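You operate a simulated robot arm through the tools that you are given. There is no shell and no other tool. Be economical: measure what you need, move in short steps, check, and stop when the job is done.

Carry out the task below with a simulated two-armed robot. There is one attempt and no reset: what you move stays moved.

JOB
Take the large straw frame and leave it on the middle shelf of the open shelving. Open the wide drawer of the uplight bench, take the small frame marked lime from there and put it on the lower shelf of the uplight bench and shut the drawer again. Take the small teal frame and put it on the top of the long black case. Take the roll of green tape from the fourth shelf from the bottom of the open shelving and put it on the cue sheet with a green spine. Put the small orange frame on the second shelf from the bottom of the open shelving. Close the lid of the deep case marked mics. The order is free.

It is judged by the outcome, as a careful person would: the job done as asked, and still so three seconds after it is handed in. It fails if anything else is knocked over, pushed out of place, dropped, spilled or broken. Lids that push on must go on centred and level and be pressed home; caps that screw on are set level and turned clockwise until they are tight. Flat cloth is picked up by pressing the open fingertips on it (5 to 10 N) and closing them slowly along it; thin cloth reads only 2 to 8 mm in the jaws.

ROBOT AND FRAMES
Two 7-joint arms with fingered hands on one trunk, on a base that drives. Base frame: it is fixed to the floor where the robot stands at the start and does not move with it; the origin is under the middle of the robot, x ahead of it, y to its left, z up; the surface under the hand at the start is at about z = 0.745. Lengths are in m, angles in degrees, forces in N, time in s.
The left shoulder is at the start at [0.055, 0.157, 1.094], the right one opposite. With the tool pointing down near the work surface each hand reaches from about 0.4 to 0.84 m from the robot's upright axis, wherever it stands, measured 20 degrees to its own side. Places, roughly: cue sheet with a green spine [-1.75, 4, 1]; large straw frame [0.5, -0.25, 0.75]; lid of the deep case marked mics [2.1, 8.6, 1]; lower shelf of the uplight bench [0.7, 0.3, 0.3]; middle shelf of the open shelving [-1.7, 3.5, 0.9]; roll of green tape (11x11x5 cm) [-1.6, 3.8, 1.2]; second shelf of the open shelving [-1.7, 3.5, 0.5]; small frame marked lime [0.5, 0.5, 0.5]; small orange frame [0.5, 0.75, 0.75]; small teal frame [0.5, 0.5, 0.75]; top of the long black case [-1.5, 1.6, 0.5]; wide drawer of the uplight bench [0.6, 0.4, 0.6]. Payload 4 kg a hand.
The TCP of each hand is the grasp point between the finger pads, 0.03 m short of the fingertips. In the tool frame z runs along the fingers and y along their closing line. Largest opening 0.104 m; the body of the gripper starts 0.035 m behind the TCP. The gripper is a hand of 4 fingers: y runs from the thumb to the fingers, the wrist lies at [-0.015, -0.104, -0.178] in the tool frame.
Orientation is told as [roll, pitch, yaw] about the base's x, y, z axes, in that order, counted from this pose: with the fingers straight down and the wrist toward the robot, the tool's x, y and z point along [0, 1, 0], [1, 0, 0] and [0, 0, -1] of the base frame.

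CONTROLS
- The arms move only by the tool send_rows. It takes "left_increments", "right_increments" or both (then of equal length, played together; a hand with none holds still); each is a list of rows, each a list of 6 numbers: the shift along the tool's x, y, z in m, then the turn, a rotation vector about the tool's x, y, z in degrees. In form: [[tx, ty, tz, rx, ry, rz], ...]. A call has 1 to 20 rows; each row shifts and turns the commanded pose from where the row before left it, along the tool's axes as they then stand. A row lasts 0.2 s, in which the tool goes at most 0.05 m and 8.6 degrees; a call with a longer step from one row to the next is refused whole. A pose out of reach is approached as far as the arm can. The call stops where the force on the tool passes 40 N (or 10 N more than at its start, if that is more) or the arm is blocked; 0.2 s more then pass. In this call time passes only in rows, and 0.2 s behind the last. The reply holds the time, the measured pose of the TCP, the force on the tool along the base axes, the opening and the grip force, in the units named above and with some noise, with the torque about the TCP (base axes, N m) and any sound that the robot's microphone picked up.
- Cameras (640 x 400 px; columns grow to the right, rows downward): "scene" is now at [0.1109, 0.0302, 1.2714]; the picture's right is [0.57, -0.82, -0.01], its down [-0.56, -0.38, -0.73] and it looks along [0.60, 0.42, -0.68] (base axes); focal length 223 px, centre (320, 200). "left" rides on the left gripper at [-0.061, -0.092, -0.13] in its tool frame; the picture's right is [-0.81, -0.27, 0.52], its down [0.53, -0.71, 0.46] and it looks along [0.24, 0.64, 0.72] (tool axes); focal length 275 px, centre (320, 200). "right" rides on the right gripper at [0.061, -0.092, -0.13] in its tool frame; the picture's right is [-0.81, 0.27, -0.52], its down [-0.53, -0.71, 0.46] and it looks along [-0.24, 0.65, 0.72] (tool axes); focal length 275 px, centre (320, 200).
- get_image(camera): a new picture of that camera. No time passes.
- raise_lower(by): slides the trunk up (or, below 0, down) by that many m; the arms and the scene camera ride with it, the base frame stays. It gives what a move gives, with no picture.
- drive_base(legs): drives the robot by 1 to 6 legs, each [ahead, turn to the left] in m and degrees, along the robot's own axes; the way and the turn of a leg run together, so that a leg with both is an arc; at most 1.5 m and 180 degrees a leg. The arms and the cameras ride along, it lands a little off, and it stops where it bumps. It gives what a move gives.
- finger_targets(index, middle, ring, thumb_bend, thumb_turn, hand): sets how far each is bent, from 0 (flat) to 1 (curled in); at 0.3 the hand is open as for a grip, at 0.7 the pads meet at the TCP. One left out holds its place. A second passes; each finger stops where it meets its share of the squeeze, and holds until it gets a number again. It is the only way to open and close the hand. It gives what a move gives, with no picture; readings hold the bend of each and the force on the fingers (four entries, about 0 where the hand has none), thumb and palm. thumb_turn goes from beside the hand (0) to across from the fingers (1), as for a grip.
- aim_head(pan, tilt): turns the head with the scene camera to pan (to the left, within 80 degrees either way) and tilt (down, from -29 to 69), counted from straight ahead of the robot. It gives what a move gives.
- point_at(camera, pixels): for up to 12 pixels [column, row] of the newest picture of that camera ("zoom" is the newest enlarged one), the place [x, y, z] in the base frame of the surface seen there, good to about 0.002 m, but the place of the scene camera against the robot may be out by one fixed shift of up to 0.025 m in any direction. No time passes.
- close_up(camera, box): a new picture of the part [left, top, right, bottom] of that camera's present view, enlarged. No time passes.
- sign_off(): hands the job in; it is judged then, once.

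Work in short steps. Measure before you move; look again where a grasp or a placing could have gone wrong, and mend it. You have 131 turns and 142 pictures in all, those below and enlarged ones among them. Open the grippers and draw the arms clear of the work before you hand the job in, unless the task says otherwise.

The tools are called after "Request:" as a command line: name --argument value ..., lists and objects as JSON in quotes. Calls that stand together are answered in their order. send_rows: Moves the arms, as the interface text tells. Its arguments: {"type":"object","properties":{"left_increments":{"type":"array","items":{"type":"array","items":{"type":"number"}}},"right_increments":{"type":"array","items":{"type":"array","items":{"type":"number"}}}},"required":[]} The other tools are called the same way: raise_lower (by) slides the trunk up or down; finger_targets (index, middle, ring, thumb_bend, thumb_turn, hand) moves the fingers one by one; drive_base (legs) drives the base; aim_head (pan, tilt) turns the head that bears the scene camera; get_image (camera) takes a picture; point_at (camera, pixels) gives the place of the surface under pixels of a picture; close_up (camera, box) takes an enlarged picture of a part of a camera's view; sign_off () hands the job in.

At the start:

```text
time: 0.0
left_eef_pos: [0.3582, 0.466, 1.0316]
left_orientation: [-0.1, 0.1, 0.1]
left_ft_force: [0.4, 1.3, 0.2]
left_wrist_torque: [0.02, 0.0, -0.02]
left_opening: 0.1036
left_grasp_force: 0.1
left_shape: jaw
left_bend: [0.3, 0.3, 0.3, 0.3, 0.98]
left_finger forces: [0.0, 0.0, 0.0, 0.1, 0.0, 0.0]
right_eef_pos: [0.5203, 0.0375, 1.0337]
right_orientation: [0.0, 0.1, -0.1]
right_ft_force: [-1.1, 0.2, 0.9]
right_wrist_torque: [0.0, 0.01, 0.01]
right_opening: 0.1039
right_grasp_force: 0.0
right_shape: jaw
right_bend: [0.3, 0.3, 0.3, 0.3, 0.98]
right_finger forces: [0.0, 0.0, 0.0, 0.0, 0.1, 0.1]
trunk travel left (down, up): [-0.3, 0.207]
robot x, y, heading: [-0.0, -0.0063, -0.1]
head pan, tilt: [34.7, 42.4]
```

scene: 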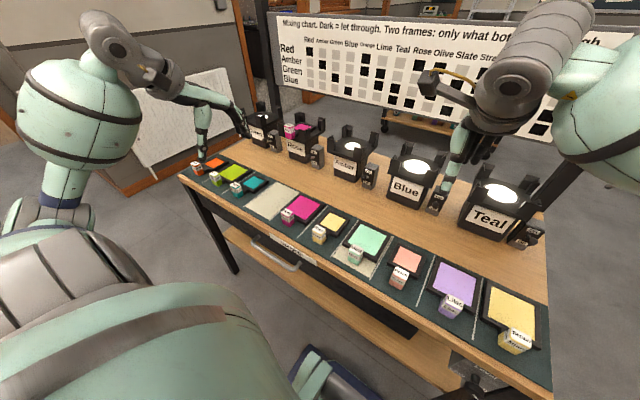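
right: 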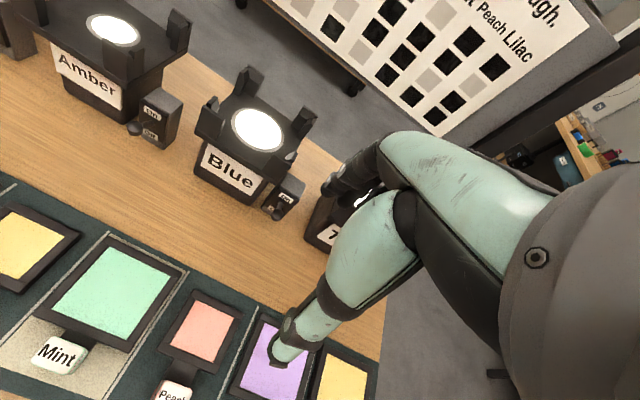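
left: 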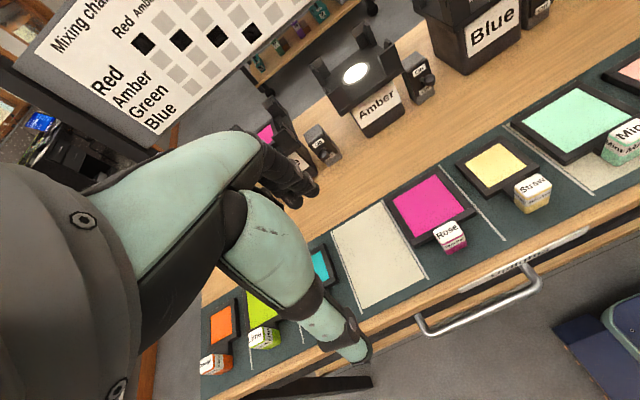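

I start by enlarging the bench view to read the handles of the frames.

Request:
close_up --camera "scene" --box '[170, 140, 370, 265]'

Request:
close_up --camera "scene" --box '[340, 230, 560, 368]'

```text
3.20 times, centred on (270, 202) of scene
```

zoom: 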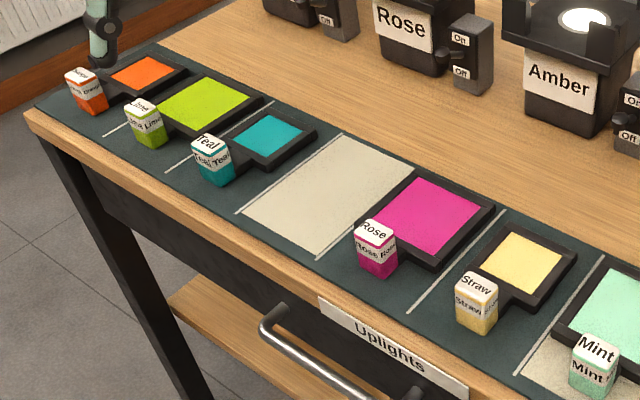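

```text
2.90 times, centred on (450, 299) of scene
```

zoom: 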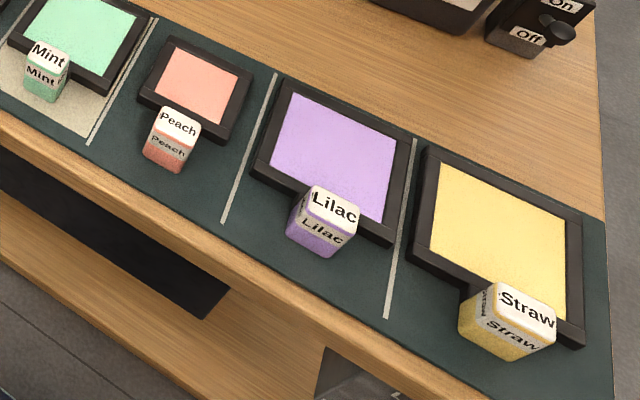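

Measure handles in scene and left/right views; comparing Rose/Straw-small handles gives the scene camera's offset.

Request:
point_at --camera "scene" --pixels '[[197, 164], [215, 174], [236, 183], [287, 212], [319, 229], [357, 247], [518, 332], [505, 352], [513, 302], [283, 264], [330, 166], [370, 222]]'

Request:
get_image --camera "left"

Request:
point_at --camera "left" --pixels '[[209, 358], [262, 330], [449, 227], [531, 181], [480, 300], [418, 325], [538, 280], [200, 390], [363, 87]]'

```text
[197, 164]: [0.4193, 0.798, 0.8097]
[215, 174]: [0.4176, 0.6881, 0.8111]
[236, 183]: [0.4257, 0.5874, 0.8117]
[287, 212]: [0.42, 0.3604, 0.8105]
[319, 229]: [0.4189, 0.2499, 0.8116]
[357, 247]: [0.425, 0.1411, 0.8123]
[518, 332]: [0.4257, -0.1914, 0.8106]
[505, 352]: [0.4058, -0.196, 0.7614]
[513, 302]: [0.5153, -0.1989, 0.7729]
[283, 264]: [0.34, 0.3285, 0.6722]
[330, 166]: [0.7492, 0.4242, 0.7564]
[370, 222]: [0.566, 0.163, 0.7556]
```

```text
136 pictures are left
```

left: 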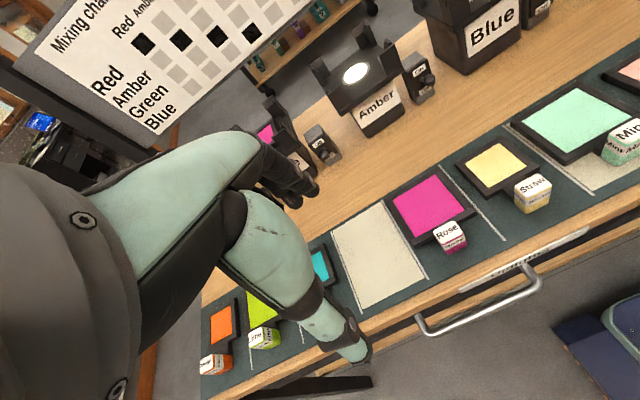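

```text
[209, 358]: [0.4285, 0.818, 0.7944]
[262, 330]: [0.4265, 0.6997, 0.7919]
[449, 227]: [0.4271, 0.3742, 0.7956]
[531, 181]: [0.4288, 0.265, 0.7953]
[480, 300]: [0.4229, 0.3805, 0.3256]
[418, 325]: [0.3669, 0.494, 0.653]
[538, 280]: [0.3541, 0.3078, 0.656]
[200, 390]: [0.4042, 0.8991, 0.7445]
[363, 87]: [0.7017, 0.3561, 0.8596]
```

Wrist views suggest the scene camera's readings need about (+0.005, +0.013, -0.016). I will look around with the head to check free floor before backing off.

Request:
aim_head --pan 80 --tilt 20

Request:
get_image --camera "scene"

Request:
aim_head --pan -80 --tilt 30

Request:
get_image --camera "scene"

```text
time: 1.1
left_eef_pos: [0.3474, 0.4657, 1.0355]
left_orientation: [-0.1, -0.6, 0.2]
left_ft_force: [0.3, -0.7, 0.1]
left_wrist_torque: [-0.01, 0.0, 0.03]
left_opening: 0.1038
left_grasp_force: 0.0
left_shape: jaw
left_bend: [0.3, 0.3, 0.3, 0.3, 0.98]
left_finger forces: [0.1, 0.0, 0.0, 0.1, 0.0, 0.1]
right_eef_pos: [0.5085, 0.0375, 1.0396]
right_orientation: [-0.1, -0.7, 0.1]
right_ft_force: [0.6, -0.5, 0.4]
right_wrist_torque: [-0.02, 0.0, 0.03]
right_opening: 0.1039
right_grasp_force: 0.1
right_shape: jaw
right_bend: [0.3, 0.3, 0.3, 0.3, 0.98]
right_finger forces: [0.0, 0.0, 0.0, 0.1, 0.0, 0.0]
trunk travel left (down, up): [-0.3, 0.207]
robot x, y, heading: [-0.0001, 0.0, 0.0]
head pan, tilt: [80.0, 20.0]
```

```text
135 pictures are left
```

scene: 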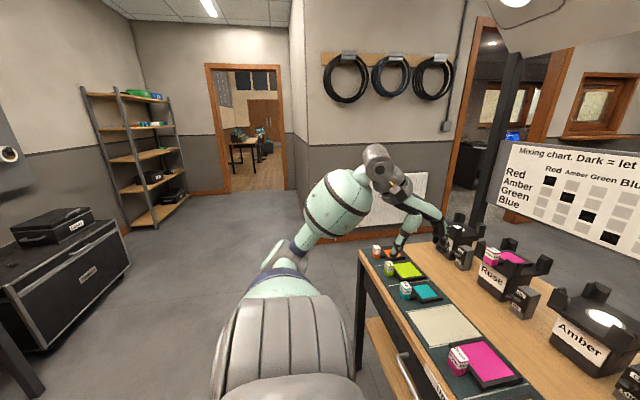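

```text
time: 3.6
left_eef_pos: [0.3465, 0.4658, 1.0363]
left_orientation: [-0.2, -0.6, 0.3]
left_ft_force: [-0.4, -0.1, 0.0]
left_wrist_torque: [-0.01, 0.0, -0.02]
left_opening: 0.1035
left_grasp_force: 0.1
left_shape: jaw
left_bend: [0.3, 0.3, 0.3, 0.3, 0.98]
left_finger forces: [0.0, 0.0, 0.0, 0.0, 0.1, 0.0]
right_eef_pos: [0.5087, 0.0382, 1.0418]
right_orientation: [-0.1, -0.7, 0.0]
right_ft_force: [0.1, 0.6, 0.1]
right_wrist_torque: [-0.04, 0.01, -0.03]
right_opening: 0.1038
right_grasp_force: 0.1
right_shape: jaw
right_bend: [0.3, 0.3, 0.3, 0.3, 0.98]
right_finger forces: [0.0, 0.0, 0.0, 0.0, 0.0, 0.1]
trunk travel left (down, up): [-0.3, 0.207]
robot x, y, heading: [0.0001, 0.0023, 0.1]
head pan, tilt: [-80.0, 30.0]
```

```text
134 pictures are left
```

scene: 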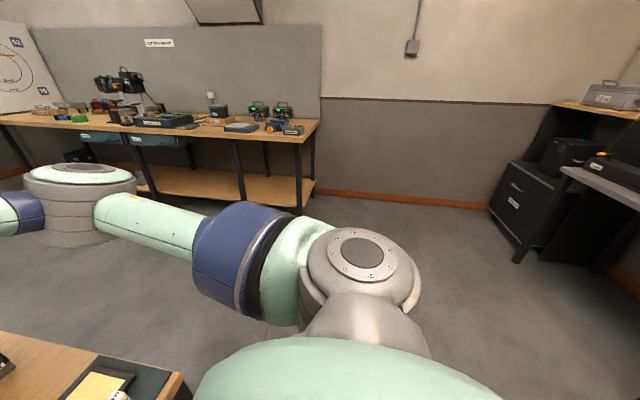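

The right view shows a desk behind; measure it and get the behind clearance before backing.

Request:
point_at --camera "scene" --pixels '[[518, 262], [562, 170], [625, 185], [490, 208], [600, 290], [500, 350]]'

Request:
aim_head --pan 80 --tilt 35

Request:
get_image --camera "scene"

Request:
point_at --camera "scene" --pixels '[[10, 310], [100, 300], [60, 150], [110, 200]]'

```text
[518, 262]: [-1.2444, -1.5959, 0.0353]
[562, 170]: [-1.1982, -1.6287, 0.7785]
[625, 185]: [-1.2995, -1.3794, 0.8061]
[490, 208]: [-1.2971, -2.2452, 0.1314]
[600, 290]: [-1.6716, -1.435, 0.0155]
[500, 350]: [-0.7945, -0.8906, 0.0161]
```

```text
time: 6.0
left_eef_pos: [0.3459, 0.4666, 1.036]
left_orientation: [0.0, -0.6, 0.2]
left_ft_force: [0.1, 0.2, -0.9]
left_wrist_torque: [-0.02, 0.01, 0.0]
left_opening: 0.1039
left_grasp_force: 0.0
left_shape: jaw
left_bend: [0.3, 0.3, 0.3, 0.3, 0.98]
left_finger forces: [0.0, 0.1, 0.1, 0.1, 0.0, 0.0]
right_eef_pos: [0.5091, 0.0373, 1.0404]
right_orientation: [0.0, -0.7, 0.0]
right_ft_force: [-0.3, 0.7, -0.2]
right_wrist_torque: [-0.02, 0.02, 0.0]
right_opening: 0.104
right_grasp_force: 0.0
right_shape: jaw
right_bend: [0.3, 0.3, 0.3, 0.3, 0.98]
right_finger forces: [0.1, 0.0, 0.0, 0.0, 0.0, 0.0]
trunk travel left (down, up): [-0.3, 0.207]
robot x, y, heading: [-0.0021, -0.0033, -0.1]
head pan, tilt: [80.0, 35.0]
```

```text
133 pictures are left
```

scene: 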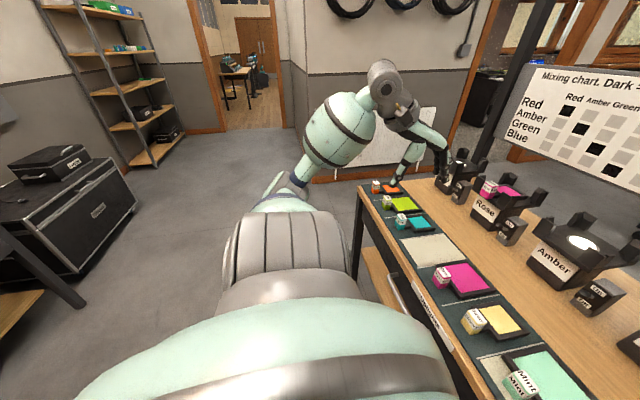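

```text
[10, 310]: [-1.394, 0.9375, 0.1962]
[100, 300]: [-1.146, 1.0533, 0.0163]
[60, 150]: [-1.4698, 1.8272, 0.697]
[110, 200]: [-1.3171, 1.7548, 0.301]
```

Free floor behind to x≈-1.2. Back off 0.42 m, lower the trunk, and look at the drawer front.

Request:
drive_base --legs '[[-0.42, 0]]'

Request:
raise_lower --by -0.15

Request:
aim_head --pan 20 --tilt 35

Request:
get_image --camera "scene"

Request:
get_image --camera "left"

```text
time: 8.8
left_eef_pos: [-0.0907, 0.4662, 1.0353]
left_orientation: [0.0, -0.6, 0.2]
left_ft_force: [-0.7, -0.3, 0.4]
left_wrist_torque: [0.01, -0.01, -0.02]
left_opening: 0.1037
left_grasp_force: 0.0
left_shape: jaw
left_bend: [0.3, 0.3, 0.3, 0.3, 0.98]
left_finger forces: [0.0, 0.1, 0.0, 0.1, 0.0, 0.0]
right_eef_pos: [0.0715, 0.0377, 1.0416]
right_orientation: [0.0, -0.7, 0.1]
right_ft_force: [-0.4, 0.1, 1.9]
right_wrist_torque: [-0.01, -0.01, 0.01]
right_opening: 0.1038
right_grasp_force: 0.1
right_shape: jaw
right_bend: [0.3, 0.3, 0.3, 0.3, 0.98]
right_finger forces: [0.1, 0.1, 0.1, 0.0, 0.1, 0.0]
trunk travel left (down, up): [-0.3, 0.207]
robot x, y, heading: [-0.4388, 0.0009, -0.1]
head pan, tilt: [80.0, 35.0]
```

```text
time: 10.6
left_eef_pos: [-0.102, 0.4664, 0.8902]
left_orientation: [0.1, -1.2, 0.3]
left_ft_force: [0.5, -0.2, 0.8]
left_wrist_torque: [-0.03, 0.0, 0.03]
left_opening: 0.1039
left_grasp_force: 0.1
left_shape: jaw
left_bend: [0.3, 0.3, 0.3, 0.3, 0.98]
left_finger forces: [0.0, 0.0, 0.1, 0.1, 0.0, 0.1]
right_eef_pos: [0.0605, 0.0363, 0.8987]
right_orientation: [0.0, -1.4, 0.0]
right_ft_force: [1.0, 0.7, 0.5]
right_wrist_torque: [-0.03, -0.02, 0.01]
right_opening: 0.104
right_grasp_force: 0.1
right_shape: jaw
right_bend: [0.3, 0.3, 0.3, 0.3, 0.98]
right_finger forces: [0.1, 0.1, 0.1, 0.0, 0.0, 0.0]
trunk travel left (down, up): [-0.15, 0.357]
robot x, y, heading: [-0.4378, -0.0018, 0.0]
head pan, tilt: [80.0, 35.0]
```

```text
time: 11.9
left_eef_pos: [-0.1015, 0.466, 0.8913]
left_orientation: [0.2, -1.3, 0.2]
left_ft_force: [0.1, -0.6, 0.1]
left_wrist_torque: [-0.01, -0.01, 0.03]
left_opening: 0.1039
left_grasp_force: 0.1
left_shape: jaw
left_bend: [0.3, 0.3, 0.3, 0.3, 0.98]
left_finger forces: [0.1, 0.1, 0.0, 0.1, 0.1, 0.0]
right_eef_pos: [0.0602, 0.0373, 0.8982]
right_orientation: [-0.1, -1.5, 0.2]
right_ft_force: [-0.4, -0.4, 0.0]
right_wrist_torque: [-0.02, 0.0, -0.01]
right_opening: 0.104
right_grasp_force: 0.1
right_shape: jaw
right_bend: [0.3, 0.3, 0.3, 0.3, 0.98]
right_finger forces: [0.0, 0.0, 0.0, 0.1, 0.0, 0.1]
trunk travel left (down, up): [-0.15, 0.357]
robot x, y, heading: [-0.4383, -0.001, -0.0]
head pan, tilt: [20.0, 35.0]
```

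```text
132 pictures are left
```

scene: 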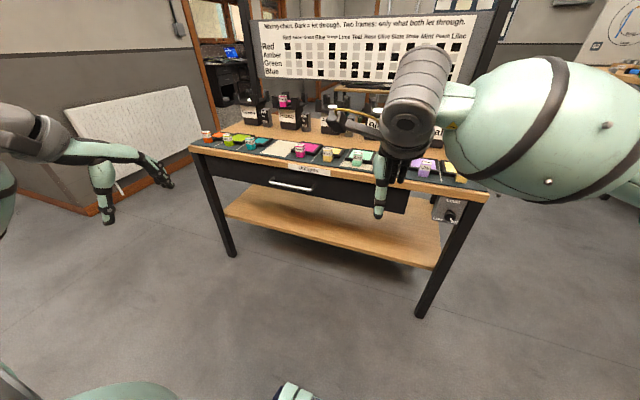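

```text
131 pictures are left
```

left: 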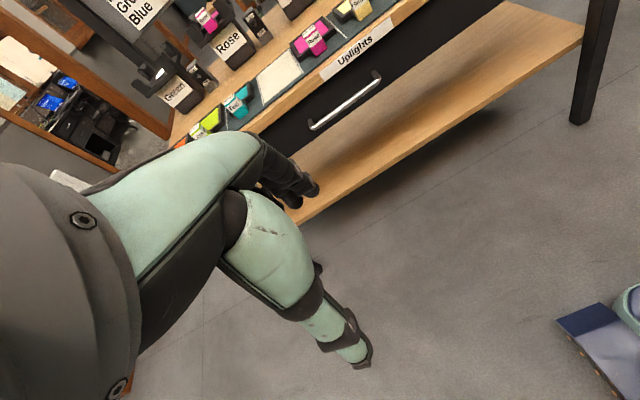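

The handle runs from (312,125) to (378,75) in the left picture and the lower shelf is empty. Measure them.

Request:
point_at --camera "left" --pixels '[[316, 127], [345, 105], [374, 82], [330, 130], [300, 137], [378, 50], [350, 75], [320, 192], [450, 125], [420, 100], [583, 40]]'

Request:
close_up --camera "left" --box '[280, 40, 440, 140]'

```text
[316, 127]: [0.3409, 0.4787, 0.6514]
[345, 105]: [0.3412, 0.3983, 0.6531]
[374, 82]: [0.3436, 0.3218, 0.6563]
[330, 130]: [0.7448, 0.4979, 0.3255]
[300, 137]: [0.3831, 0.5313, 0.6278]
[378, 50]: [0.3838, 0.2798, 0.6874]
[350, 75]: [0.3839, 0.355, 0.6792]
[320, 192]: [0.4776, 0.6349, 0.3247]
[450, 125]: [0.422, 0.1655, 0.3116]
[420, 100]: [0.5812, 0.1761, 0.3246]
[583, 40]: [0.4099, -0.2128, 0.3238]
```

```text
4.00 times, centred on (360, 90) of left
```

zoom: 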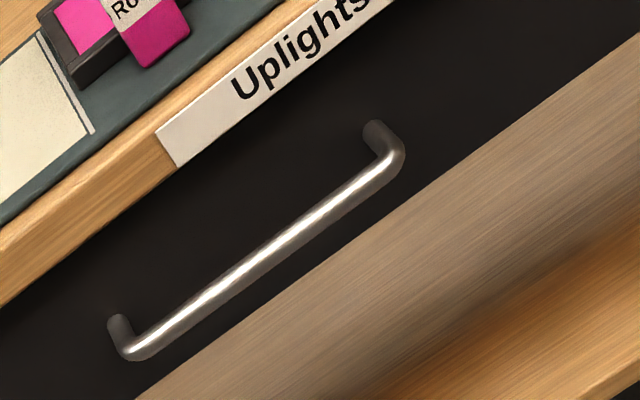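

Bar is at x≈0.343, y 0.32–0.48, z≈0.652. I bring the left hand level (fingers forward, thumb below) to 0.09 m short of it.

Request:
send_rows --left_increments '[[-0.0055, 0.0289, 0.0204, -7.4, 0, 0], [-0.0055, 0.026, 0.024, -7.4, 0, 0], [-0.0055, 0.0227, 0.0271, -7.4, 0, 0], [-0.0055, 0.019, 0.0298, -7.4, 0, 0], [-0.0055, 0.0151, 0.032, -7.4, 0, 0], [-0.0055, 0.0108, 0.0337, -7.4, 0, 0], [-0.0055, 0.0064, 0.0348, -7.4, 0, 0], [-0.0055, 0.0018, 0.0353, -7.4, 0, 0], [-0.0055, -0.0027, 0.0353, -7.4, 0, 0], [-0.0055, -0.0072, 0.0346, -7.4, 0, 0], [-0.0055, -0.0116, 0.0334, -7.4, 0, 0], [-0.0055, -0.0158, 0.0316, -7.4, 0, 0]]'

Request:
get_image --camera "left"

```text
time: 14.5
left_eef_pos: [0.2542, 0.401, 0.6508]
left_orientation: [109.6, -89.8, -109.7]
left_ft_force: [0.9, 0.1, -1.1]
left_wrist_torque: [0.02, -0.03, 0.02]
left_opening: 0.1039
left_grasp_force: 0.1
left_shape: jaw
left_bend: [0.3, 0.3, 0.3, 0.3, 0.97]
left_finger forces: [0.0, 0.0, 0.1, 0.1, 0.0, 0.0]
right_eef_pos: [0.0609, 0.036, 0.8962]
right_orientation: [0.1, -1.3, -0.1]
right_ft_force: [0.4, 0.2, -0.4]
right_wrist_torque: [0.02, -0.02, -0.01]
right_opening: 0.1041
right_grasp_force: 0.0
right_shape: jaw
right_bend: [0.3, 0.3, 0.3, 0.3, 0.98]
right_finger forces: [0.0, 0.0, 0.1, 0.0, 0.0, 0.0]
trunk travel left (down, up): [-0.15, 0.357]
robot x, y, heading: [-0.4377, -0.0054, -0.0]
head pan, tilt: [20.0, 35.0]
```

```text
129 pictures are left
```

left: 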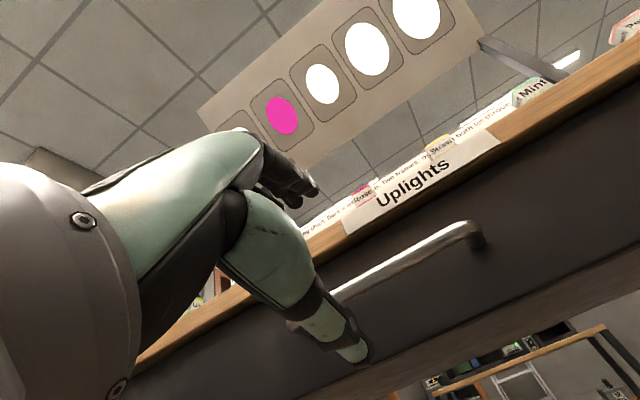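

Level at z 0.651, right in front of the bar. Advance 0.083 m and close.

Request:
send_rows --left_increments '[[0, 0, 0.03, 0, 0, 0], [0, 0, 0.03, 0, 0, 0], [0, 0, 0.023, 0, 0, 0]]'

Request:
finger_targets --hand "left" --index 0.7 --middle 0.7 --ring 0.7 --thumb_bend 0.7

Request:
get_image --camera "left"

```text
time: 15.3
left_eef_pos: [0.306, 0.389, 0.6674]
left_orientation: [165.0, -89.7, -165.0]
left_ft_force: [0.5, -0.2, -0.2]
left_wrist_torque: [0.0, -0.01, 0.01]
left_opening: 0.1039
left_grasp_force: 0.1
left_shape: jaw
left_bend: [0.3, 0.3, 0.3, 0.3, 0.98]
left_finger forces: [0.0, 0.1, 0.0, 0.0, 0.0, 0.0]
left hand out of reach, approached as far as the arm can: row 2, 3
right_eef_pos: [0.0602, 0.0379, 0.8965]
right_orientation: [0.1, -1.4, 0.1]
right_ft_force: [0.0, -0.2, -0.5]
right_wrist_torque: [0.01, 0.02, -0.03]
right_opening: 0.104
right_grasp_force: 0.1
right_shape: jaw
right_bend: [0.3, 0.3, 0.3, 0.3, 0.98]
right_finger forces: [0.0, 0.0, 0.1, 0.1, 0.0, 0.1]
trunk travel left (down, up): [-0.15, 0.357]
robot x, y, heading: [-0.4366, -0.0055, -0.3]
head pan, tilt: [20.0, 35.0]
```

```text
time: 16.3
left_eef_pos: [0.3053, 0.3907, 0.6681]
left_orientation: [166.6, -89.8, -166.5]
left_ft_force: [-0.4, -0.4, -0.3]
left_wrist_torque: [0.02, -0.01, 0.0]
left_opening: 0.0015
left_grasp_force: 0.0
left_shape: fingers
left_bend: [0.7, 0.7, 0.7, 0.7, 0.98]
left_finger forces: [0.1, 0.1, 0.1, 0.1, 0.0, 0.1]
right_eef_pos: [0.0593, 0.0382, 0.8971]
right_orientation: [-0.1, -1.4, 0.1]
right_ft_force: [0.2, 0.0, -0.6]
right_wrist_torque: [0.0, -0.03, -0.02]
right_opening: 0.1042
right_grasp_force: 0.1
right_shape: jaw
right_bend: [0.3, 0.3, 0.3, 0.3, 0.98]
right_finger forces: [0.0, 0.0, 0.0, 0.0, 0.1, 0.0]
trunk travel left (down, up): [-0.15, 0.357]
robot x, y, heading: [-0.4365, -0.0021, -0.1]
head pan, tilt: [20.0, 35.0]
```

```text
128 pictures are left
```

left: 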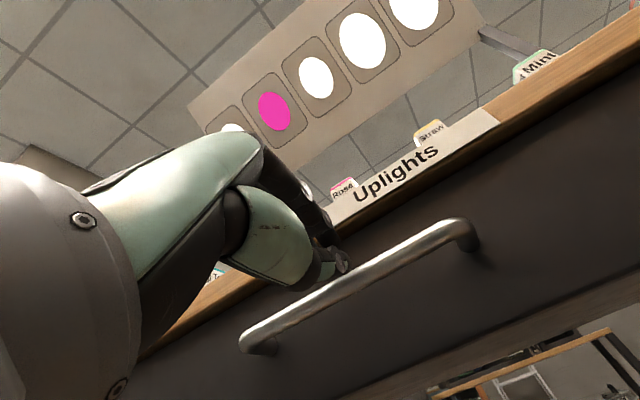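

Out of reach by 3 cm and not on the bar. Open, draw back, lower the trunk and drive a little nearer.

Request:
finger_targets --hand "left" --index 0.3 --middle 0.3 --ring 0.3 --thumb_bend 0.3

Request:
send_rows --left_increments '[[0, 0, -0.04, 0, 0, 0], [0, 0, -0.04, 0, 0, 0], [0, 0, -0.04, 0, 0, 0], [0, 0, -0.04, 0, 0, 0]]'

Request:
drive_base --legs '[[0.1, 0]]'

Request:
raise_lower --by -0.05

```text
time: 17.3
left_eef_pos: [0.3047, 0.3897, 0.6666]
left_orientation: [166.2, -89.8, -166.0]
left_ft_force: [-0.5, -0.2, 0.4]
left_wrist_torque: [-0.01, 0.0, 0.01]
left_opening: 0.1028
left_grasp_force: 0.2
left_shape: fingers
left_bend: [0.3, 0.3, 0.3, 0.3, 0.98]
left_finger forces: [0.0, 0.0, 0.0, 0.1, 0.0, 0.0]
right_eef_pos: [0.0607, 0.0372, 0.8982]
right_orientation: [-0.1, -1.4, 0.1]
right_ft_force: [0.2, 0.2, 0.0]
right_wrist_torque: [-0.04, 0.0, -0.01]
right_opening: 0.104
right_grasp_force: 0.1
right_shape: jaw
right_bend: [0.3, 0.3, 0.3, 0.3, 0.98]
right_finger forces: [0.0, 0.0, 0.0, 0.0, 0.1, 0.0]
trunk travel left (down, up): [-0.15, 0.357]
robot x, y, heading: [-0.436, -0.0011, -0.1]
head pan, tilt: [20.0, 35.0]
```

```text
time: 18.3
left_eef_pos: [0.2224, 0.421, 0.5958]
left_orientation: [176.9, -89.4, -176.9]
left_ft_force: [0.1, 0.0, 0.3]
left_wrist_torque: [-0.02, 0.01, 0.01]
left_opening: 0.1031
left_grasp_force: 0.0
left_shape: fingers
left_bend: [0.3, 0.3, 0.3, 0.3, 0.98]
left_finger forces: [0.1, 0.1, 0.0, 0.0, 0.0, 0.0]
left hand out of reach, approached as far as the arm can: row 1, 2, 3, 4
right_eef_pos: [0.0601, 0.0377, 0.8972]
right_orientation: [-0.1, -1.4, 0.2]
right_ft_force: [-0.6, -0.1, -0.1]
right_wrist_torque: [-0.01, 0.03, 0.02]
right_opening: 0.104
right_grasp_force: 0.0
right_shape: jaw
right_bend: [0.3, 0.3, 0.3, 0.3, 0.98]
right_finger forces: [0.1, 0.0, 0.0, 0.0, 0.1, 0.0]
trunk travel left (down, up): [-0.15, 0.357]
robot x, y, heading: [-0.433, -0.0041, -0.1]
head pan, tilt: [20.0, 35.0]
```

```text
time: 19.6
left_eef_pos: [0.3267, 0.4091, 0.6407]
left_orientation: [176.8, -81.3, -179.6]
left_ft_force: [-0.1, 0.4, 1.1]
left_wrist_torque: [0.03, -0.02, -0.02]
left_opening: 0.1035
left_grasp_force: 0.0
left_shape: fingers
left_bend: [0.3, 0.3, 0.3, 0.3, 0.98]
left_finger forces: [0.0, 0.0, 0.0, 0.0, 0.0, 0.0]
right_eef_pos: [0.1353, 0.038, 0.9114]
right_orientation: [-0.2, -3.1, 0.1]
right_ft_force: [0.1, 0.1, 0.0]
right_wrist_torque: [0.01, -0.02, -0.01]
right_opening: 0.1041
right_grasp_force: 0.2
right_shape: jaw
right_bend: [0.3, 0.3, 0.3, 0.3, 0.98]
right_finger forces: [0.0, 0.1, 0.0, 0.0, 0.0, 0.0]
trunk travel left (down, up): [-0.15, 0.357]
robot x, y, heading: [-0.335, 0.003, 0.2]
head pan, tilt: [20.0, 35.0]
stopped in leg 1: the force on the tool passed its limit at 43 N (the readings are from after the stop); the commanded pose is now the measured one
```

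```text
time: 20.5
left_eef_pos: [0.3257, 0.4094, 0.5892]
left_orientation: [176.9, -81.6, -179.7]
left_ft_force: [-4.6, -1.2, 6.8]
left_wrist_torque: [0.09, -0.42, 0.0]
left_opening: 0.1073
left_grasp_force: 3.6
left_shape: fingers
left_bend: [0.28, 0.27, 0.28, 0.3, 0.98]
left_finger forces: [2.6, 3.1, 1.8, 0.0, 0.1, 0.0]
right_eef_pos: [0.1348, 0.0377, 0.8599]
right_orientation: [0.0, -3.0, 0.1]
right_ft_force: [0.2, 0.3, -0.6]
right_wrist_torque: [0.03, -0.02, 0.0]
right_opening: 0.104
right_grasp_force: 0.1
right_shape: jaw
right_bend: [0.3, 0.3, 0.3, 0.3, 0.98]
right_finger forces: [0.0, 0.0, 0.0, 0.1, 0.0, 0.0]
trunk travel left (down, up): [-0.1, 0.407]
robot x, y, heading: [-0.3415, 0.0002, 0.2]
head pan, tilt: [20.0, 35.0]
```

The reach clamp behaved oddly and the hand touched something; look before continuing.

Request:
get_image --camera "left"

Request:
get_image --camera "scene"

```text
127 pictures are left
```

left: 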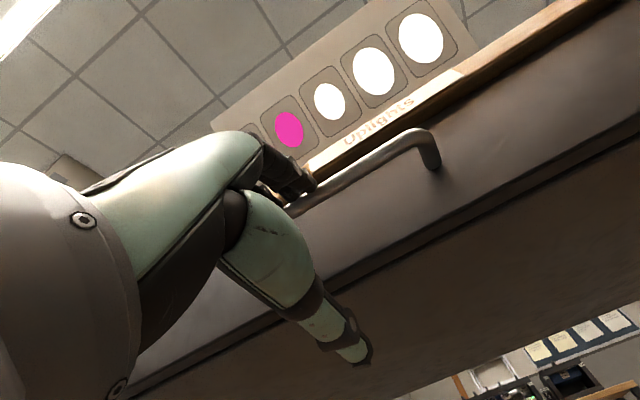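

```text
126 pictures are left
```

scene: 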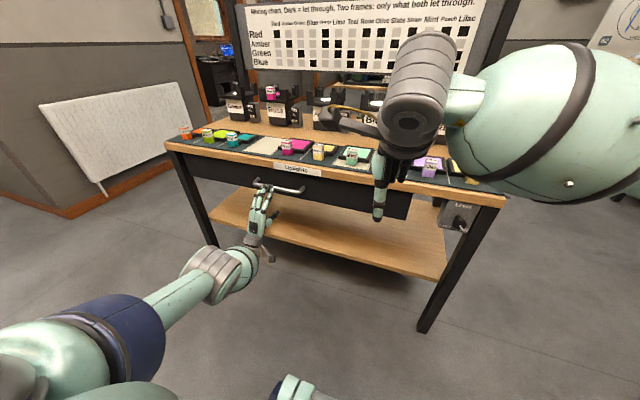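

The bar lies just under the upper fingers, between them and the thumb. Raise the hand 6 cm to centre it, level the tool, then close.

Request:
send_rows --left_increments '[[-0.003, 0.02, 0.004, 2.8, 0, 0], [-0.003, 0.02, 0.005, 2.8, 0, 0], [-0.003, 0.021, 0.006, 2.8, 0, 0]]'

Request:
get_image --camera "left"

```text
time: 20.9
left_eef_pos: [0.3349, 0.4134, 0.5971]
left_orientation: [174.4, -82.2, -177.8]
left_ft_force: [-1.2, -1.0, 9.0]
left_wrist_torque: [0.1, -0.24, -0.03]
left_opening: 0.1085
left_grasp_force: 4.6
left_shape: fingers
left_bend: [0.27, 0.29, 0.28, 0.3, 0.98]
left_finger forces: [4.8, 1.9, 2.5, 0.0, 0.1, 0.1]
left hand out of reach, approached as far as the arm can: row 1, 2
right_eef_pos: [0.1271, 0.0376, 0.8651]
right_orientation: [-0.2, -3.7, 0.2]
right_ft_force: [0.3, 0.6, 0.3]
right_wrist_torque: [-0.02, 0.02, -0.01]
right_opening: 0.1042
right_grasp_force: 0.2
right_shape: jaw
right_bend: [0.3, 0.3, 0.3, 0.3, 0.98]
right_finger forces: [0.1, 0.0, 0.0, 0.1, 0.1, 0.1]
trunk travel left (down, up): [-0.1, 0.407]
robot x, y, heading: [-0.3381, -0.0034, 0.2]
head pan, tilt: [20.0, 35.0]
stopped in row 2 (left hand): the force on the tool passed its limit at 53 N (the readings are from after the stop); the commanded pose is now the measured one
```

```text
125 pictures are left
```

left: 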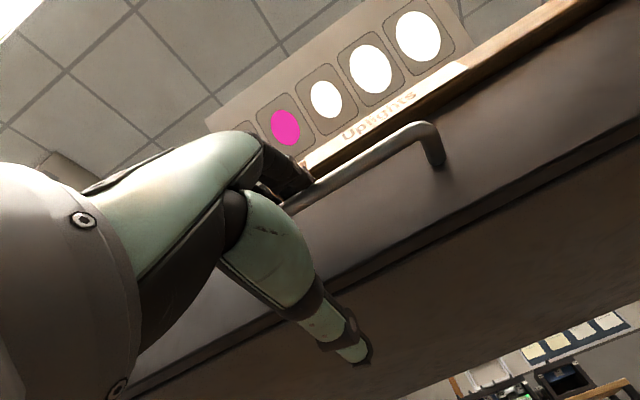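

Arm motion misbehaves near its limit here; raising the trunk 0.05 m lifts the hand so that the bar sits at the TCP.

Request:
raise_lower --by 0.05

Request:
get_image --camera "left"

```text
time: 21.8
left_eef_pos: [0.3354, 0.4118, 0.6465]
left_orientation: [174.0, -82.3, -177.4]
left_ft_force: [-0.1, 0.7, 0.4]
left_wrist_torque: [0.02, 0.0, 0.02]
left_opening: 0.1037
left_grasp_force: 0.0
left_shape: fingers
left_bend: [0.3, 0.3, 0.3, 0.3, 0.98]
left_finger forces: [0.0, 0.1, 0.0, 0.2, 0.0, 0.1]
right_eef_pos: [0.1272, 0.0376, 0.9153]
right_orientation: [-0.1, -3.7, 0.1]
right_ft_force: [-0.3, 0.5, 0.0]
right_wrist_torque: [0.04, -0.01, -0.02]
right_opening: 0.1039
right_grasp_force: 0.1
right_shape: jaw
right_bend: [0.3, 0.3, 0.3, 0.3, 0.98]
right_finger forces: [0.0, 0.1, 0.0, 0.1, 0.0, 0.1]
trunk travel left (down, up): [-0.15, 0.357]
robot x, y, heading: [-0.338, -0.0021, 0.1]
head pan, tilt: [20.0, 35.0]
```

```text
124 pictures are left
```

left: 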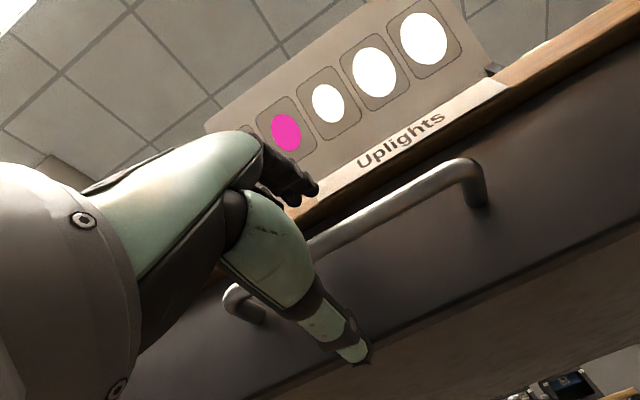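

The bar now runs between thumb and fingers. Close on it.

Request:
finger_targets --hand "left" --index 0.7 --middle 0.7 --ring 0.7 --thumb_bend 0.7

Request:
get_image --camera "left"

```text
time: 22.8
left_eef_pos: [0.3348, 0.4114, 0.6485]
left_orientation: [174.1, -82.2, -177.5]
left_ft_force: [1.6, 0.6, 3.1]
left_wrist_torque: [0.04, -0.01, -0.01]
left_opening: 0.0049
left_grasp_force: 2.3
left_shape: fingers
left_bend: [0.68, 0.69, 0.69, 0.69, 0.98]
left_finger forces: [1.7, 0.4, 1.1, 0.1, 1.1, 0.1]
right_eef_pos: [0.1265, 0.0365, 0.9165]
right_orientation: [-0.1, -3.7, 0.1]
right_ft_force: [0.4, -0.4, -0.7]
right_wrist_torque: [0.04, 0.0, -0.03]
right_opening: 0.1043
right_grasp_force: 0.0
right_shape: jaw
right_bend: [0.3, 0.3, 0.3, 0.3, 0.98]
right_finger forces: [0.0, 0.0, 0.0, 0.0, 0.0, 0.1]
trunk travel left (down, up): [-0.15, 0.357]
robot x, y, heading: [-0.3358, -0.0015, 0.1]
head pan, tilt: [20.0, 35.0]
```

```text
123 pictures are left
```

left: 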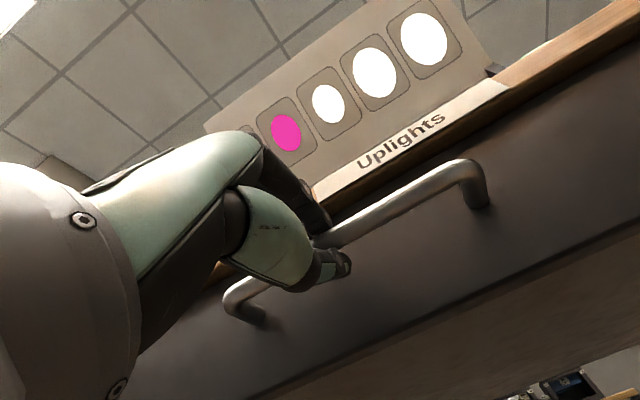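

Pads nearly met; curl further so the fingers hook the bar, then back the base off a little.

Request:
finger_targets --hand "left" --index 0.95 --middle 0.95 --ring 0.95 --thumb_bend 0.8

Request:
drive_base --legs '[[-0.1, 0]]'

Request:
get_image --camera "scene"

```text
time: 23.8
left_eef_pos: [0.335, 0.4116, 0.6498]
left_orientation: [173.8, -82.0, -177.0]
left_ft_force: [1.4, 1.9, 15.2]
left_wrist_torque: [0.5, 0.23, -0.46]
left_opening: 0.0001
left_grasp_force: 30.4
left_shape: fingers
left_bend: [0.78, 0.8, 0.78, 0.76, 0.97]
left_finger forces: [0.0, 12.4, 15.9, 0.0, 32.7, 0.1]
right_eef_pos: [0.1249, 0.0359, 0.9164]
right_orientation: [-0.1, -3.8, 0.2]
right_ft_force: [0.2, 0.5, -0.6]
right_wrist_torque: [0.0, -0.02, 0.0]
right_opening: 0.1039
right_grasp_force: 0.0
right_shape: jaw
right_bend: [0.3, 0.3, 0.3, 0.3, 0.98]
right_finger forces: [0.0, 0.1, 0.1, 0.0, 0.0, 0.0]
trunk travel left (down, up): [-0.15, 0.357]
robot x, y, heading: [-0.3362, -0.0056, 0.2]
head pan, tilt: [20.0, 35.0]
```

```text
time: 25.0
left_eef_pos: [0.2312, 0.4119, 0.6498]
left_orientation: [173.4, -82.1, -176.8]
left_ft_force: [0.3, -4.8, 16.0]
left_wrist_torque: [0.47, 0.16, -0.31]
left_opening: 0.0
left_grasp_force: 24.8
left_shape: fingers
left_bend: [0.8, 0.81, 0.79, 0.77, 0.97]
left_finger forces: [0.1, 11.4, 13.0, 0.0, 26.0, 0.0]
right_eef_pos: [0.0223, 0.0368, 0.9178]
right_orientation: [0.1, -3.8, 0.3]
right_ft_force: [-0.3, 0.3, -0.3]
right_wrist_torque: [-0.01, -0.02, 0.01]
right_opening: 0.1039
right_grasp_force: 0.1
right_shape: jaw
right_bend: [0.3, 0.3, 0.3, 0.3, 0.98]
right_finger forces: [0.0, 0.1, 0.1, 0.1, 0.1, 0.0]
trunk travel left (down, up): [-0.15, 0.357]
robot x, y, heading: [-0.4416, -0.0007, 0.2]
head pan, tilt: [20.0, 35.0]
```

```text
122 pictures are left
```

scene: 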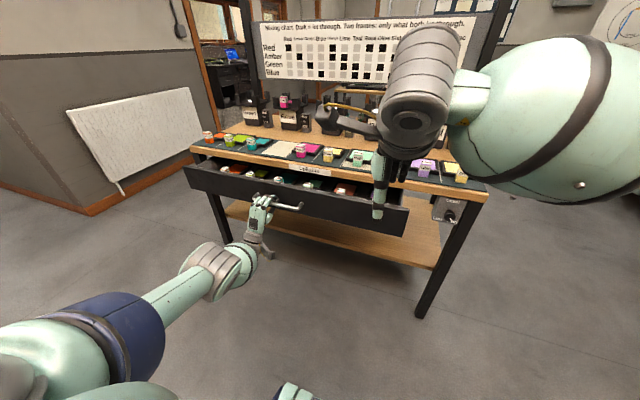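

The drawer moves with the hand. Pull about 0.14 m more, gently.

Request:
drive_base --legs '[[-0.14, 0]]'

Request:
get_image --camera "scene"

```text
time: 25.7
left_eef_pos: [0.2374, 0.3997, 0.6842]
left_orientation: [173.7, -74.5, 179.1]
left_ft_force: [6.6, 19.0, -64.7]
left_wrist_torque: [0.66, -0.99, -0.18]
left_opening: 0.0341
left_grasp_force: 59.7
left_shape: fingers
left_bend: [0.93, 0.83, 0.81, 0.72, 1.0]
left_finger forces: [0.0, 0.0, 0.0, 0.0, 119.8, 0.1]
right_eef_pos: [-0.0042, 0.0418, 0.9289]
right_orientation: [-0.4, -5.7, 0.2]
right_ft_force: [-1.3, -0.7, 1.3]
right_wrist_torque: [0.0, -0.01, 0.04]
right_opening: 0.104
right_grasp_force: 0.1
right_shape: jaw
right_bend: [0.3, 0.3, 0.3, 0.3, 0.98]
right_finger forces: [0.0, 0.0, 0.1, 0.0, 0.1, 0.0]
trunk travel left (down, up): [-0.15, 0.357]
robot x, y, heading: [-0.4428, -0.0013, 0.2]
head pan, tilt: [20.0, 35.0]
stopped in leg 1: the force on the tool passed its limit at 56 N (the readings are from after the stop); the commanded pose is now the measured one
```

```text
121 pictures are left
```

scene: 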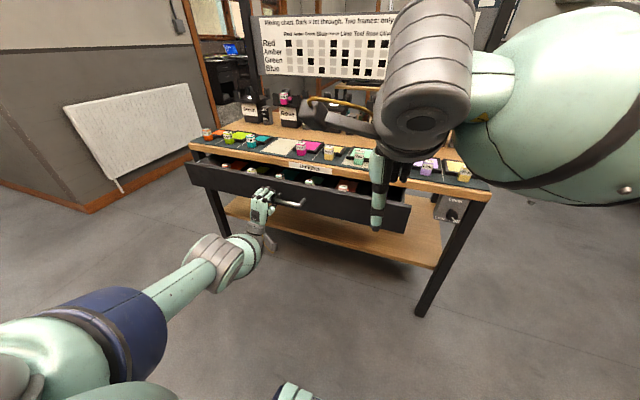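

Force build-up: the thumb is jammed against the bar. Relax the fingers first and look.

Request:
finger_targets --hand "left" --index 0.5 --middle 0.5 --ring 0.5 --thumb_bend 0.3 --thumb_turn 1

Request:
get_image --camera "left"

```text
time: 26.7
left_eef_pos: [0.2345, 0.3979, 0.6969]
left_orientation: [173.2, -73.2, 179.4]
left_ft_force: [-0.8, 9.0, -22.5]
left_wrist_torque: [0.39, 0.12, 0.02]
left_opening: 0.0924
left_grasp_force: 10.5
left_shape: fingers
left_bend: [0.5, 0.5, 0.5, 0.13, 1.0]
left_finger forces: [0.0, 0.0, 0.0, 0.1, 21.4, 0.0]
right_eef_pos: [-0.0073, 0.0384, 0.9323]
right_orientation: [-0.2, -5.7, 0.1]
right_ft_force: [-0.6, -0.1, 0.5]
right_wrist_torque: [0.01, 0.0, -0.01]
right_opening: 0.104
right_grasp_force: 0.0
right_shape: jaw
right_bend: [0.3, 0.3, 0.3, 0.3, 0.98]
right_finger forces: [0.1, 0.0, 0.0, 0.0, 0.1, 0.1]
trunk travel left (down, up): [-0.15, 0.357]
robot x, y, heading: [-0.445, 0.0022, 0.2]
head pan, tilt: [20.0, 35.0]
```

```text
120 pictures are left
```

left: 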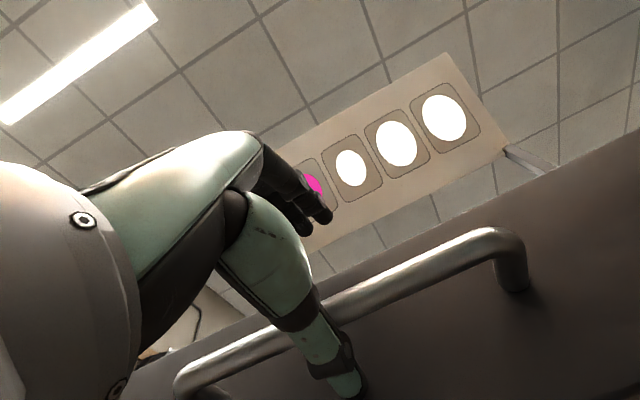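

Hand is 4.5 cm above the bar line and tilted up; lower the trunk to relieve, then level the hand.

Request:
raise_lower --by -0.04

Request:
send_rows --left_increments '[[0, 0, 0, 4, 0, 0], [0, 0, 0, 4, 0, 0], [0, 0, 0, 4, 0, 0], [0, 0, 0, 4, 0, 0]]'

Request:
get_image --camera "left"

```text
time: 27.5
left_eef_pos: [0.2326, 0.3968, 0.6589]
left_orientation: [172.9, -73.0, 179.8]
left_ft_force: [0.2, 0.3, -0.7]
left_wrist_torque: [-0.01, 0.03, 0.02]
left_opening: 0.0773
left_grasp_force: 0.0
left_shape: fingers
left_bend: [0.5, 0.5, 0.5, 0.3, 0.98]
left_finger forces: [0.0, 0.0, 0.0, 0.1, 0.0, 0.0]
right_eef_pos: [-0.0098, 0.0363, 0.8917]
right_orientation: [-0.1, -6.1, 0.1]
right_ft_force: [-0.1, 0.2, 0.0]
right_wrist_torque: [0.0, -0.02, 0.02]
right_opening: 0.1039
right_grasp_force: 0.0
right_shape: jaw
right_bend: [0.3, 0.3, 0.3, 0.3, 0.98]
right_finger forces: [0.1, 0.0, 0.0, 0.0, 0.0, 0.0]
trunk travel left (down, up): [-0.11, 0.397]
robot x, y, heading: [-0.4411, -0.0017, 0.3]
head pan, tilt: [20.0, 35.0]
```

```text
time: 28.5
left_eef_pos: [0.2676, 0.4183, 0.6148]
left_orientation: [55.4, -87.7, -61.4]
left_ft_force: [0.1, -16.1, 25.9]
left_wrist_torque: [0.63, -0.08, -0.01]
left_opening: 0.0954
left_grasp_force: 12.5
left_shape: fingers
left_bend: [0.35, 0.49, 0.46, 0.3, 0.98]
left_finger forces: [17.1, 2.1, 6.3, 0.1, 0.1, 0.0]
left hand out of reach, approached as far as the arm can: row 1, 2, 3, 4
right_eef_pos: [-0.0103, 0.0348, 0.8948]
right_orientation: [0.1, -6.1, 0.1]
right_ft_force: [0.6, -0.3, 0.3]
right_wrist_torque: [0.01, 0.0, -0.02]
right_opening: 0.1042
right_grasp_force: 0.1
right_shape: jaw
right_bend: [0.3, 0.3, 0.3, 0.3, 0.98]
right_finger forces: [0.0, 0.0, 0.0, 0.0, 0.0, 0.0]
trunk travel left (down, up): [-0.11, 0.397]
robot x, y, heading: [-0.4376, 0.0019, -0.1]
head pan, tilt: [20.0, 35.0]
```

```text
119 pictures are left
```

left: 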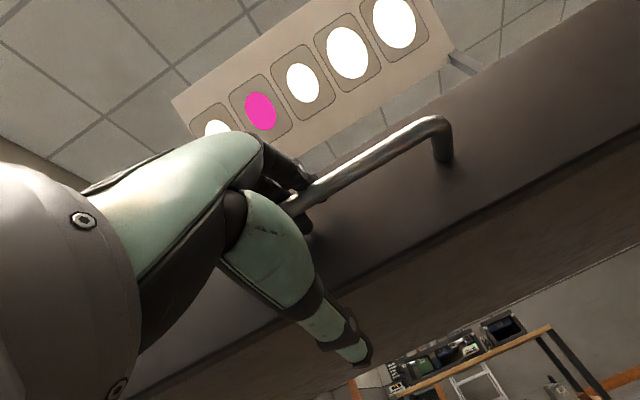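

The arm is at its reach limit here, which explains the odd motion. Check how far the drawer is open and what is inside.

Request:
aim_head --pan 25 --tilt 35

Request:
close_up --camera "scene" --box '[150, 120, 390, 270]'

Request:
point_at --camera "zoom" --pixels '[[60, 125], [115, 140], [500, 270], [220, 175], [330, 205], [420, 225], [300, 215], [350, 240], [145, 120]]'

```text
time: 29.1
left_eef_pos: [0.2677, 0.419, 0.615]
left_orientation: [55.3, -87.6, -61.4]
left_ft_force: [1.5, -19.9, 27.5]
left_wrist_torque: [0.74, 0.01, -0.08]
left_opening: 0.0959
left_grasp_force: 13.8
left_shape: fingers
left_bend: [0.34, 0.48, 0.45, 0.3, 0.98]
left_finger forces: [17.2, 2.3, 6.6, 0.0, 0.1, 0.0]
right_eef_pos: [-0.0127, 0.0346, 0.892]
right_orientation: [0.1, -6.1, 0.0]
right_ft_force: [0.2, 0.2, 0.3]
right_wrist_torque: [0.0, -0.02, 0.03]
right_opening: 0.1041
right_grasp_force: 0.2
right_shape: jaw
right_bend: [0.3, 0.3, 0.3, 0.3, 0.98]
right_finger forces: [0.0, 0.0, 0.0, 0.1, 0.0, 0.1]
trunk travel left (down, up): [-0.11, 0.397]
robot x, y, heading: [-0.4401, -0.0003, 0.3]
head pan, tilt: [25.0, 35.0]
```

```text
2.67 times, centred on (270, 195) of scene
```

zoom: 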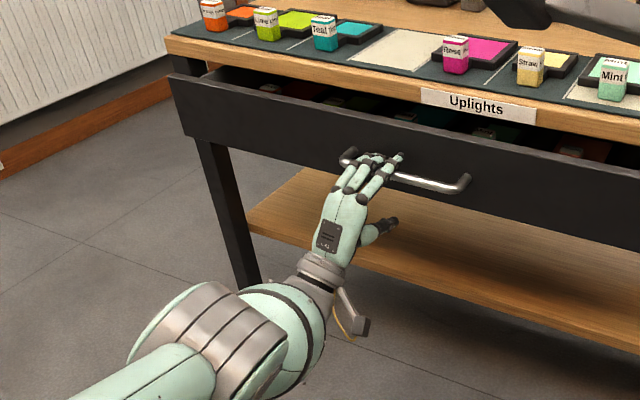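

```text
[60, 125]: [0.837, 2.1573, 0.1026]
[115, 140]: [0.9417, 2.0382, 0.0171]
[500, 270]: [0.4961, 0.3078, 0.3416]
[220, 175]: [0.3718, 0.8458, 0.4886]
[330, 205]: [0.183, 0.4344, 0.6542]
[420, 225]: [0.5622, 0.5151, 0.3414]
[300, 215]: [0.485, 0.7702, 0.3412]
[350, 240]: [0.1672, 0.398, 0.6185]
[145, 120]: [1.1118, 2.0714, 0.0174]
```

Relieve the load by raising the trunk 0.04, open the hand, and back out so I can re-approach with the arm well inside its reach.

Request:
raise_lower --by 0.04

Request:
finger_targets --hand "left" --index 0.3 --middle 0.3 --ring 0.3 --thumb_bend 0.3

Request:
drive_base --legs '[[-0.12, 0]]'

Request:
get_image --camera "left"

```text
time: 30.0
left_eef_pos: [0.2674, 0.4218, 0.6483]
left_orientation: [39.3, -87.6, -45.3]
left_ft_force: [-0.1, -0.4, 0.3]
left_wrist_torque: [0.0, 0.02, 0.0]
left_opening: 0.0778
left_grasp_force: 0.1
left_shape: fingers
left_bend: [0.5, 0.5, 0.5, 0.3, 0.98]
left_finger forces: [0.0, 0.1, 0.0, 0.1, 0.1, 0.0]
right_eef_pos: [-0.0079, 0.0356, 0.9341]
right_orientation: [-0.1, -5.9, 0.1]
right_ft_force: [0.7, 0.7, -0.1]
right_wrist_torque: [0.0, -0.01, -0.02]
right_opening: 0.1041
right_grasp_force: 0.1
right_shape: jaw
right_bend: [0.3, 0.3, 0.3, 0.3, 0.98]
right_finger forces: [0.1, 0.0, 0.0, 0.1, 0.1, 0.0]
trunk travel left (down, up): [-0.15, 0.357]
robot x, y, heading: [-0.4396, -0.0006, 0.3]
head pan, tilt: [25.0, 35.0]
```

```text
time: 31.0
left_eef_pos: [0.2693, 0.4226, 0.6502]
left_orientation: [42.1, -87.6, -47.9]
left_ft_force: [0.6, -0.3, -0.6]
left_wrist_torque: [0.0, 0.03, 0.02]
left_opening: 0.1029
left_grasp_force: 0.0
left_shape: fingers
left_bend: [0.3, 0.3, 0.3, 0.3, 0.98]
left_finger forces: [0.1, 0.0, 0.0, 0.0, 0.0, 0.1]
right_eef_pos: [-0.0097, 0.0365, 0.9333]
right_orientation: [0.0, -5.8, 0.1]
right_ft_force: [-0.6, -1.1, 0.1]
right_wrist_torque: [0.01, -0.01, -0.02]
right_opening: 0.1041
right_grasp_force: 0.1
right_shape: jaw
right_bend: [0.3, 0.3, 0.3, 0.3, 0.98]
right_finger forces: [0.0, 0.1, 0.0, 0.1, 0.1, 0.0]
trunk travel left (down, up): [-0.15, 0.357]
robot x, y, heading: [-0.4456, 0.0025, 0.3]
head pan, tilt: [25.0, 35.0]
```

```text
time: 32.3
left_eef_pos: [0.1469, 0.42, 0.6521]
left_orientation: [45.3, -87.7, -51.5]
left_ft_force: [-0.4, 0.4, 0.8]
left_wrist_torque: [0.02, 0.01, 0.0]
left_opening: 0.1031
left_grasp_force: 0.1
left_shape: fingers
left_bend: [0.3, 0.3, 0.3, 0.3, 0.98]
left_finger forces: [0.0, 0.0, 0.1, 0.0, 0.0, 0.1]
right_eef_pos: [-0.1334, 0.0359, 0.934]
right_orientation: [-0.1, -6.1, -0.1]
right_ft_force: [-0.3, -0.3, -0.4]
right_wrist_torque: [0.04, -0.08, 0.01]
right_opening: 0.1039
right_grasp_force: 0.0
right_shape: jaw
right_bend: [0.3, 0.3, 0.3, 0.3, 0.98]
right_finger forces: [0.1, 0.0, 0.0, 0.0, 0.0, 0.1]
trunk travel left (down, up): [-0.15, 0.357]
robot x, y, heading: [-0.5622, 0.0009, 0.1]
head pan, tilt: [25.0, 35.0]
```

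```text
117 pictures are left
```

left: 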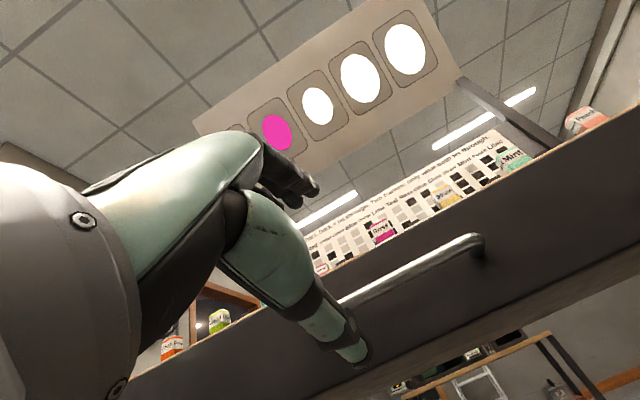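

Pose is nearly level at the correct height. Retract the arm 0.11 m and straighten its 6° yaw.

Request:
send_rows --left_increments '[[0, 0, -0.03, 0, 3, 0], [0, 0, -0.03, 0, 3, 0], [0, 0, -0.03, 0, 0, 0], [0, 0, -0.03, 0, 0, 0]]'

```text
time: 33.3
left_eef_pos: [0.0868, 0.4586, 0.6014]
left_orientation: [78.7, -88.1, -79.0]
left_ft_force: [0.1, -0.4, -0.3]
left_wrist_torque: [0.01, 0.02, 0.01]
left_opening: 0.1034
left_grasp_force: 0.1
left_shape: fingers
left_bend: [0.3, 0.3, 0.3, 0.3, 0.98]
left_finger forces: [0.0, 0.0, 0.0, 0.0, 0.0, 0.0]
left hand out of reach, approached as far as the arm can: row 1, 2, 3, 4
right_eef_pos: [-0.1423, 0.0359, 0.9386]
right_orientation: [0.0, -6.6, 0.1]
right_ft_force: [-0.1, -0.5, 0.0]
right_wrist_torque: [0.02, 0.01, 0.02]
right_opening: 0.1039
right_grasp_force: 0.0
right_shape: jaw
right_bend: [0.3, 0.3, 0.3, 0.3, 0.98]
right_finger forces: [0.0, 0.0, 0.0, 0.0, 0.0, 0.0]
trunk travel left (down, up): [-0.15, 0.357]
robot x, y, heading: [-0.5623, -0.0026, 0.0]
head pan, tilt: [25.0, 35.0]
```

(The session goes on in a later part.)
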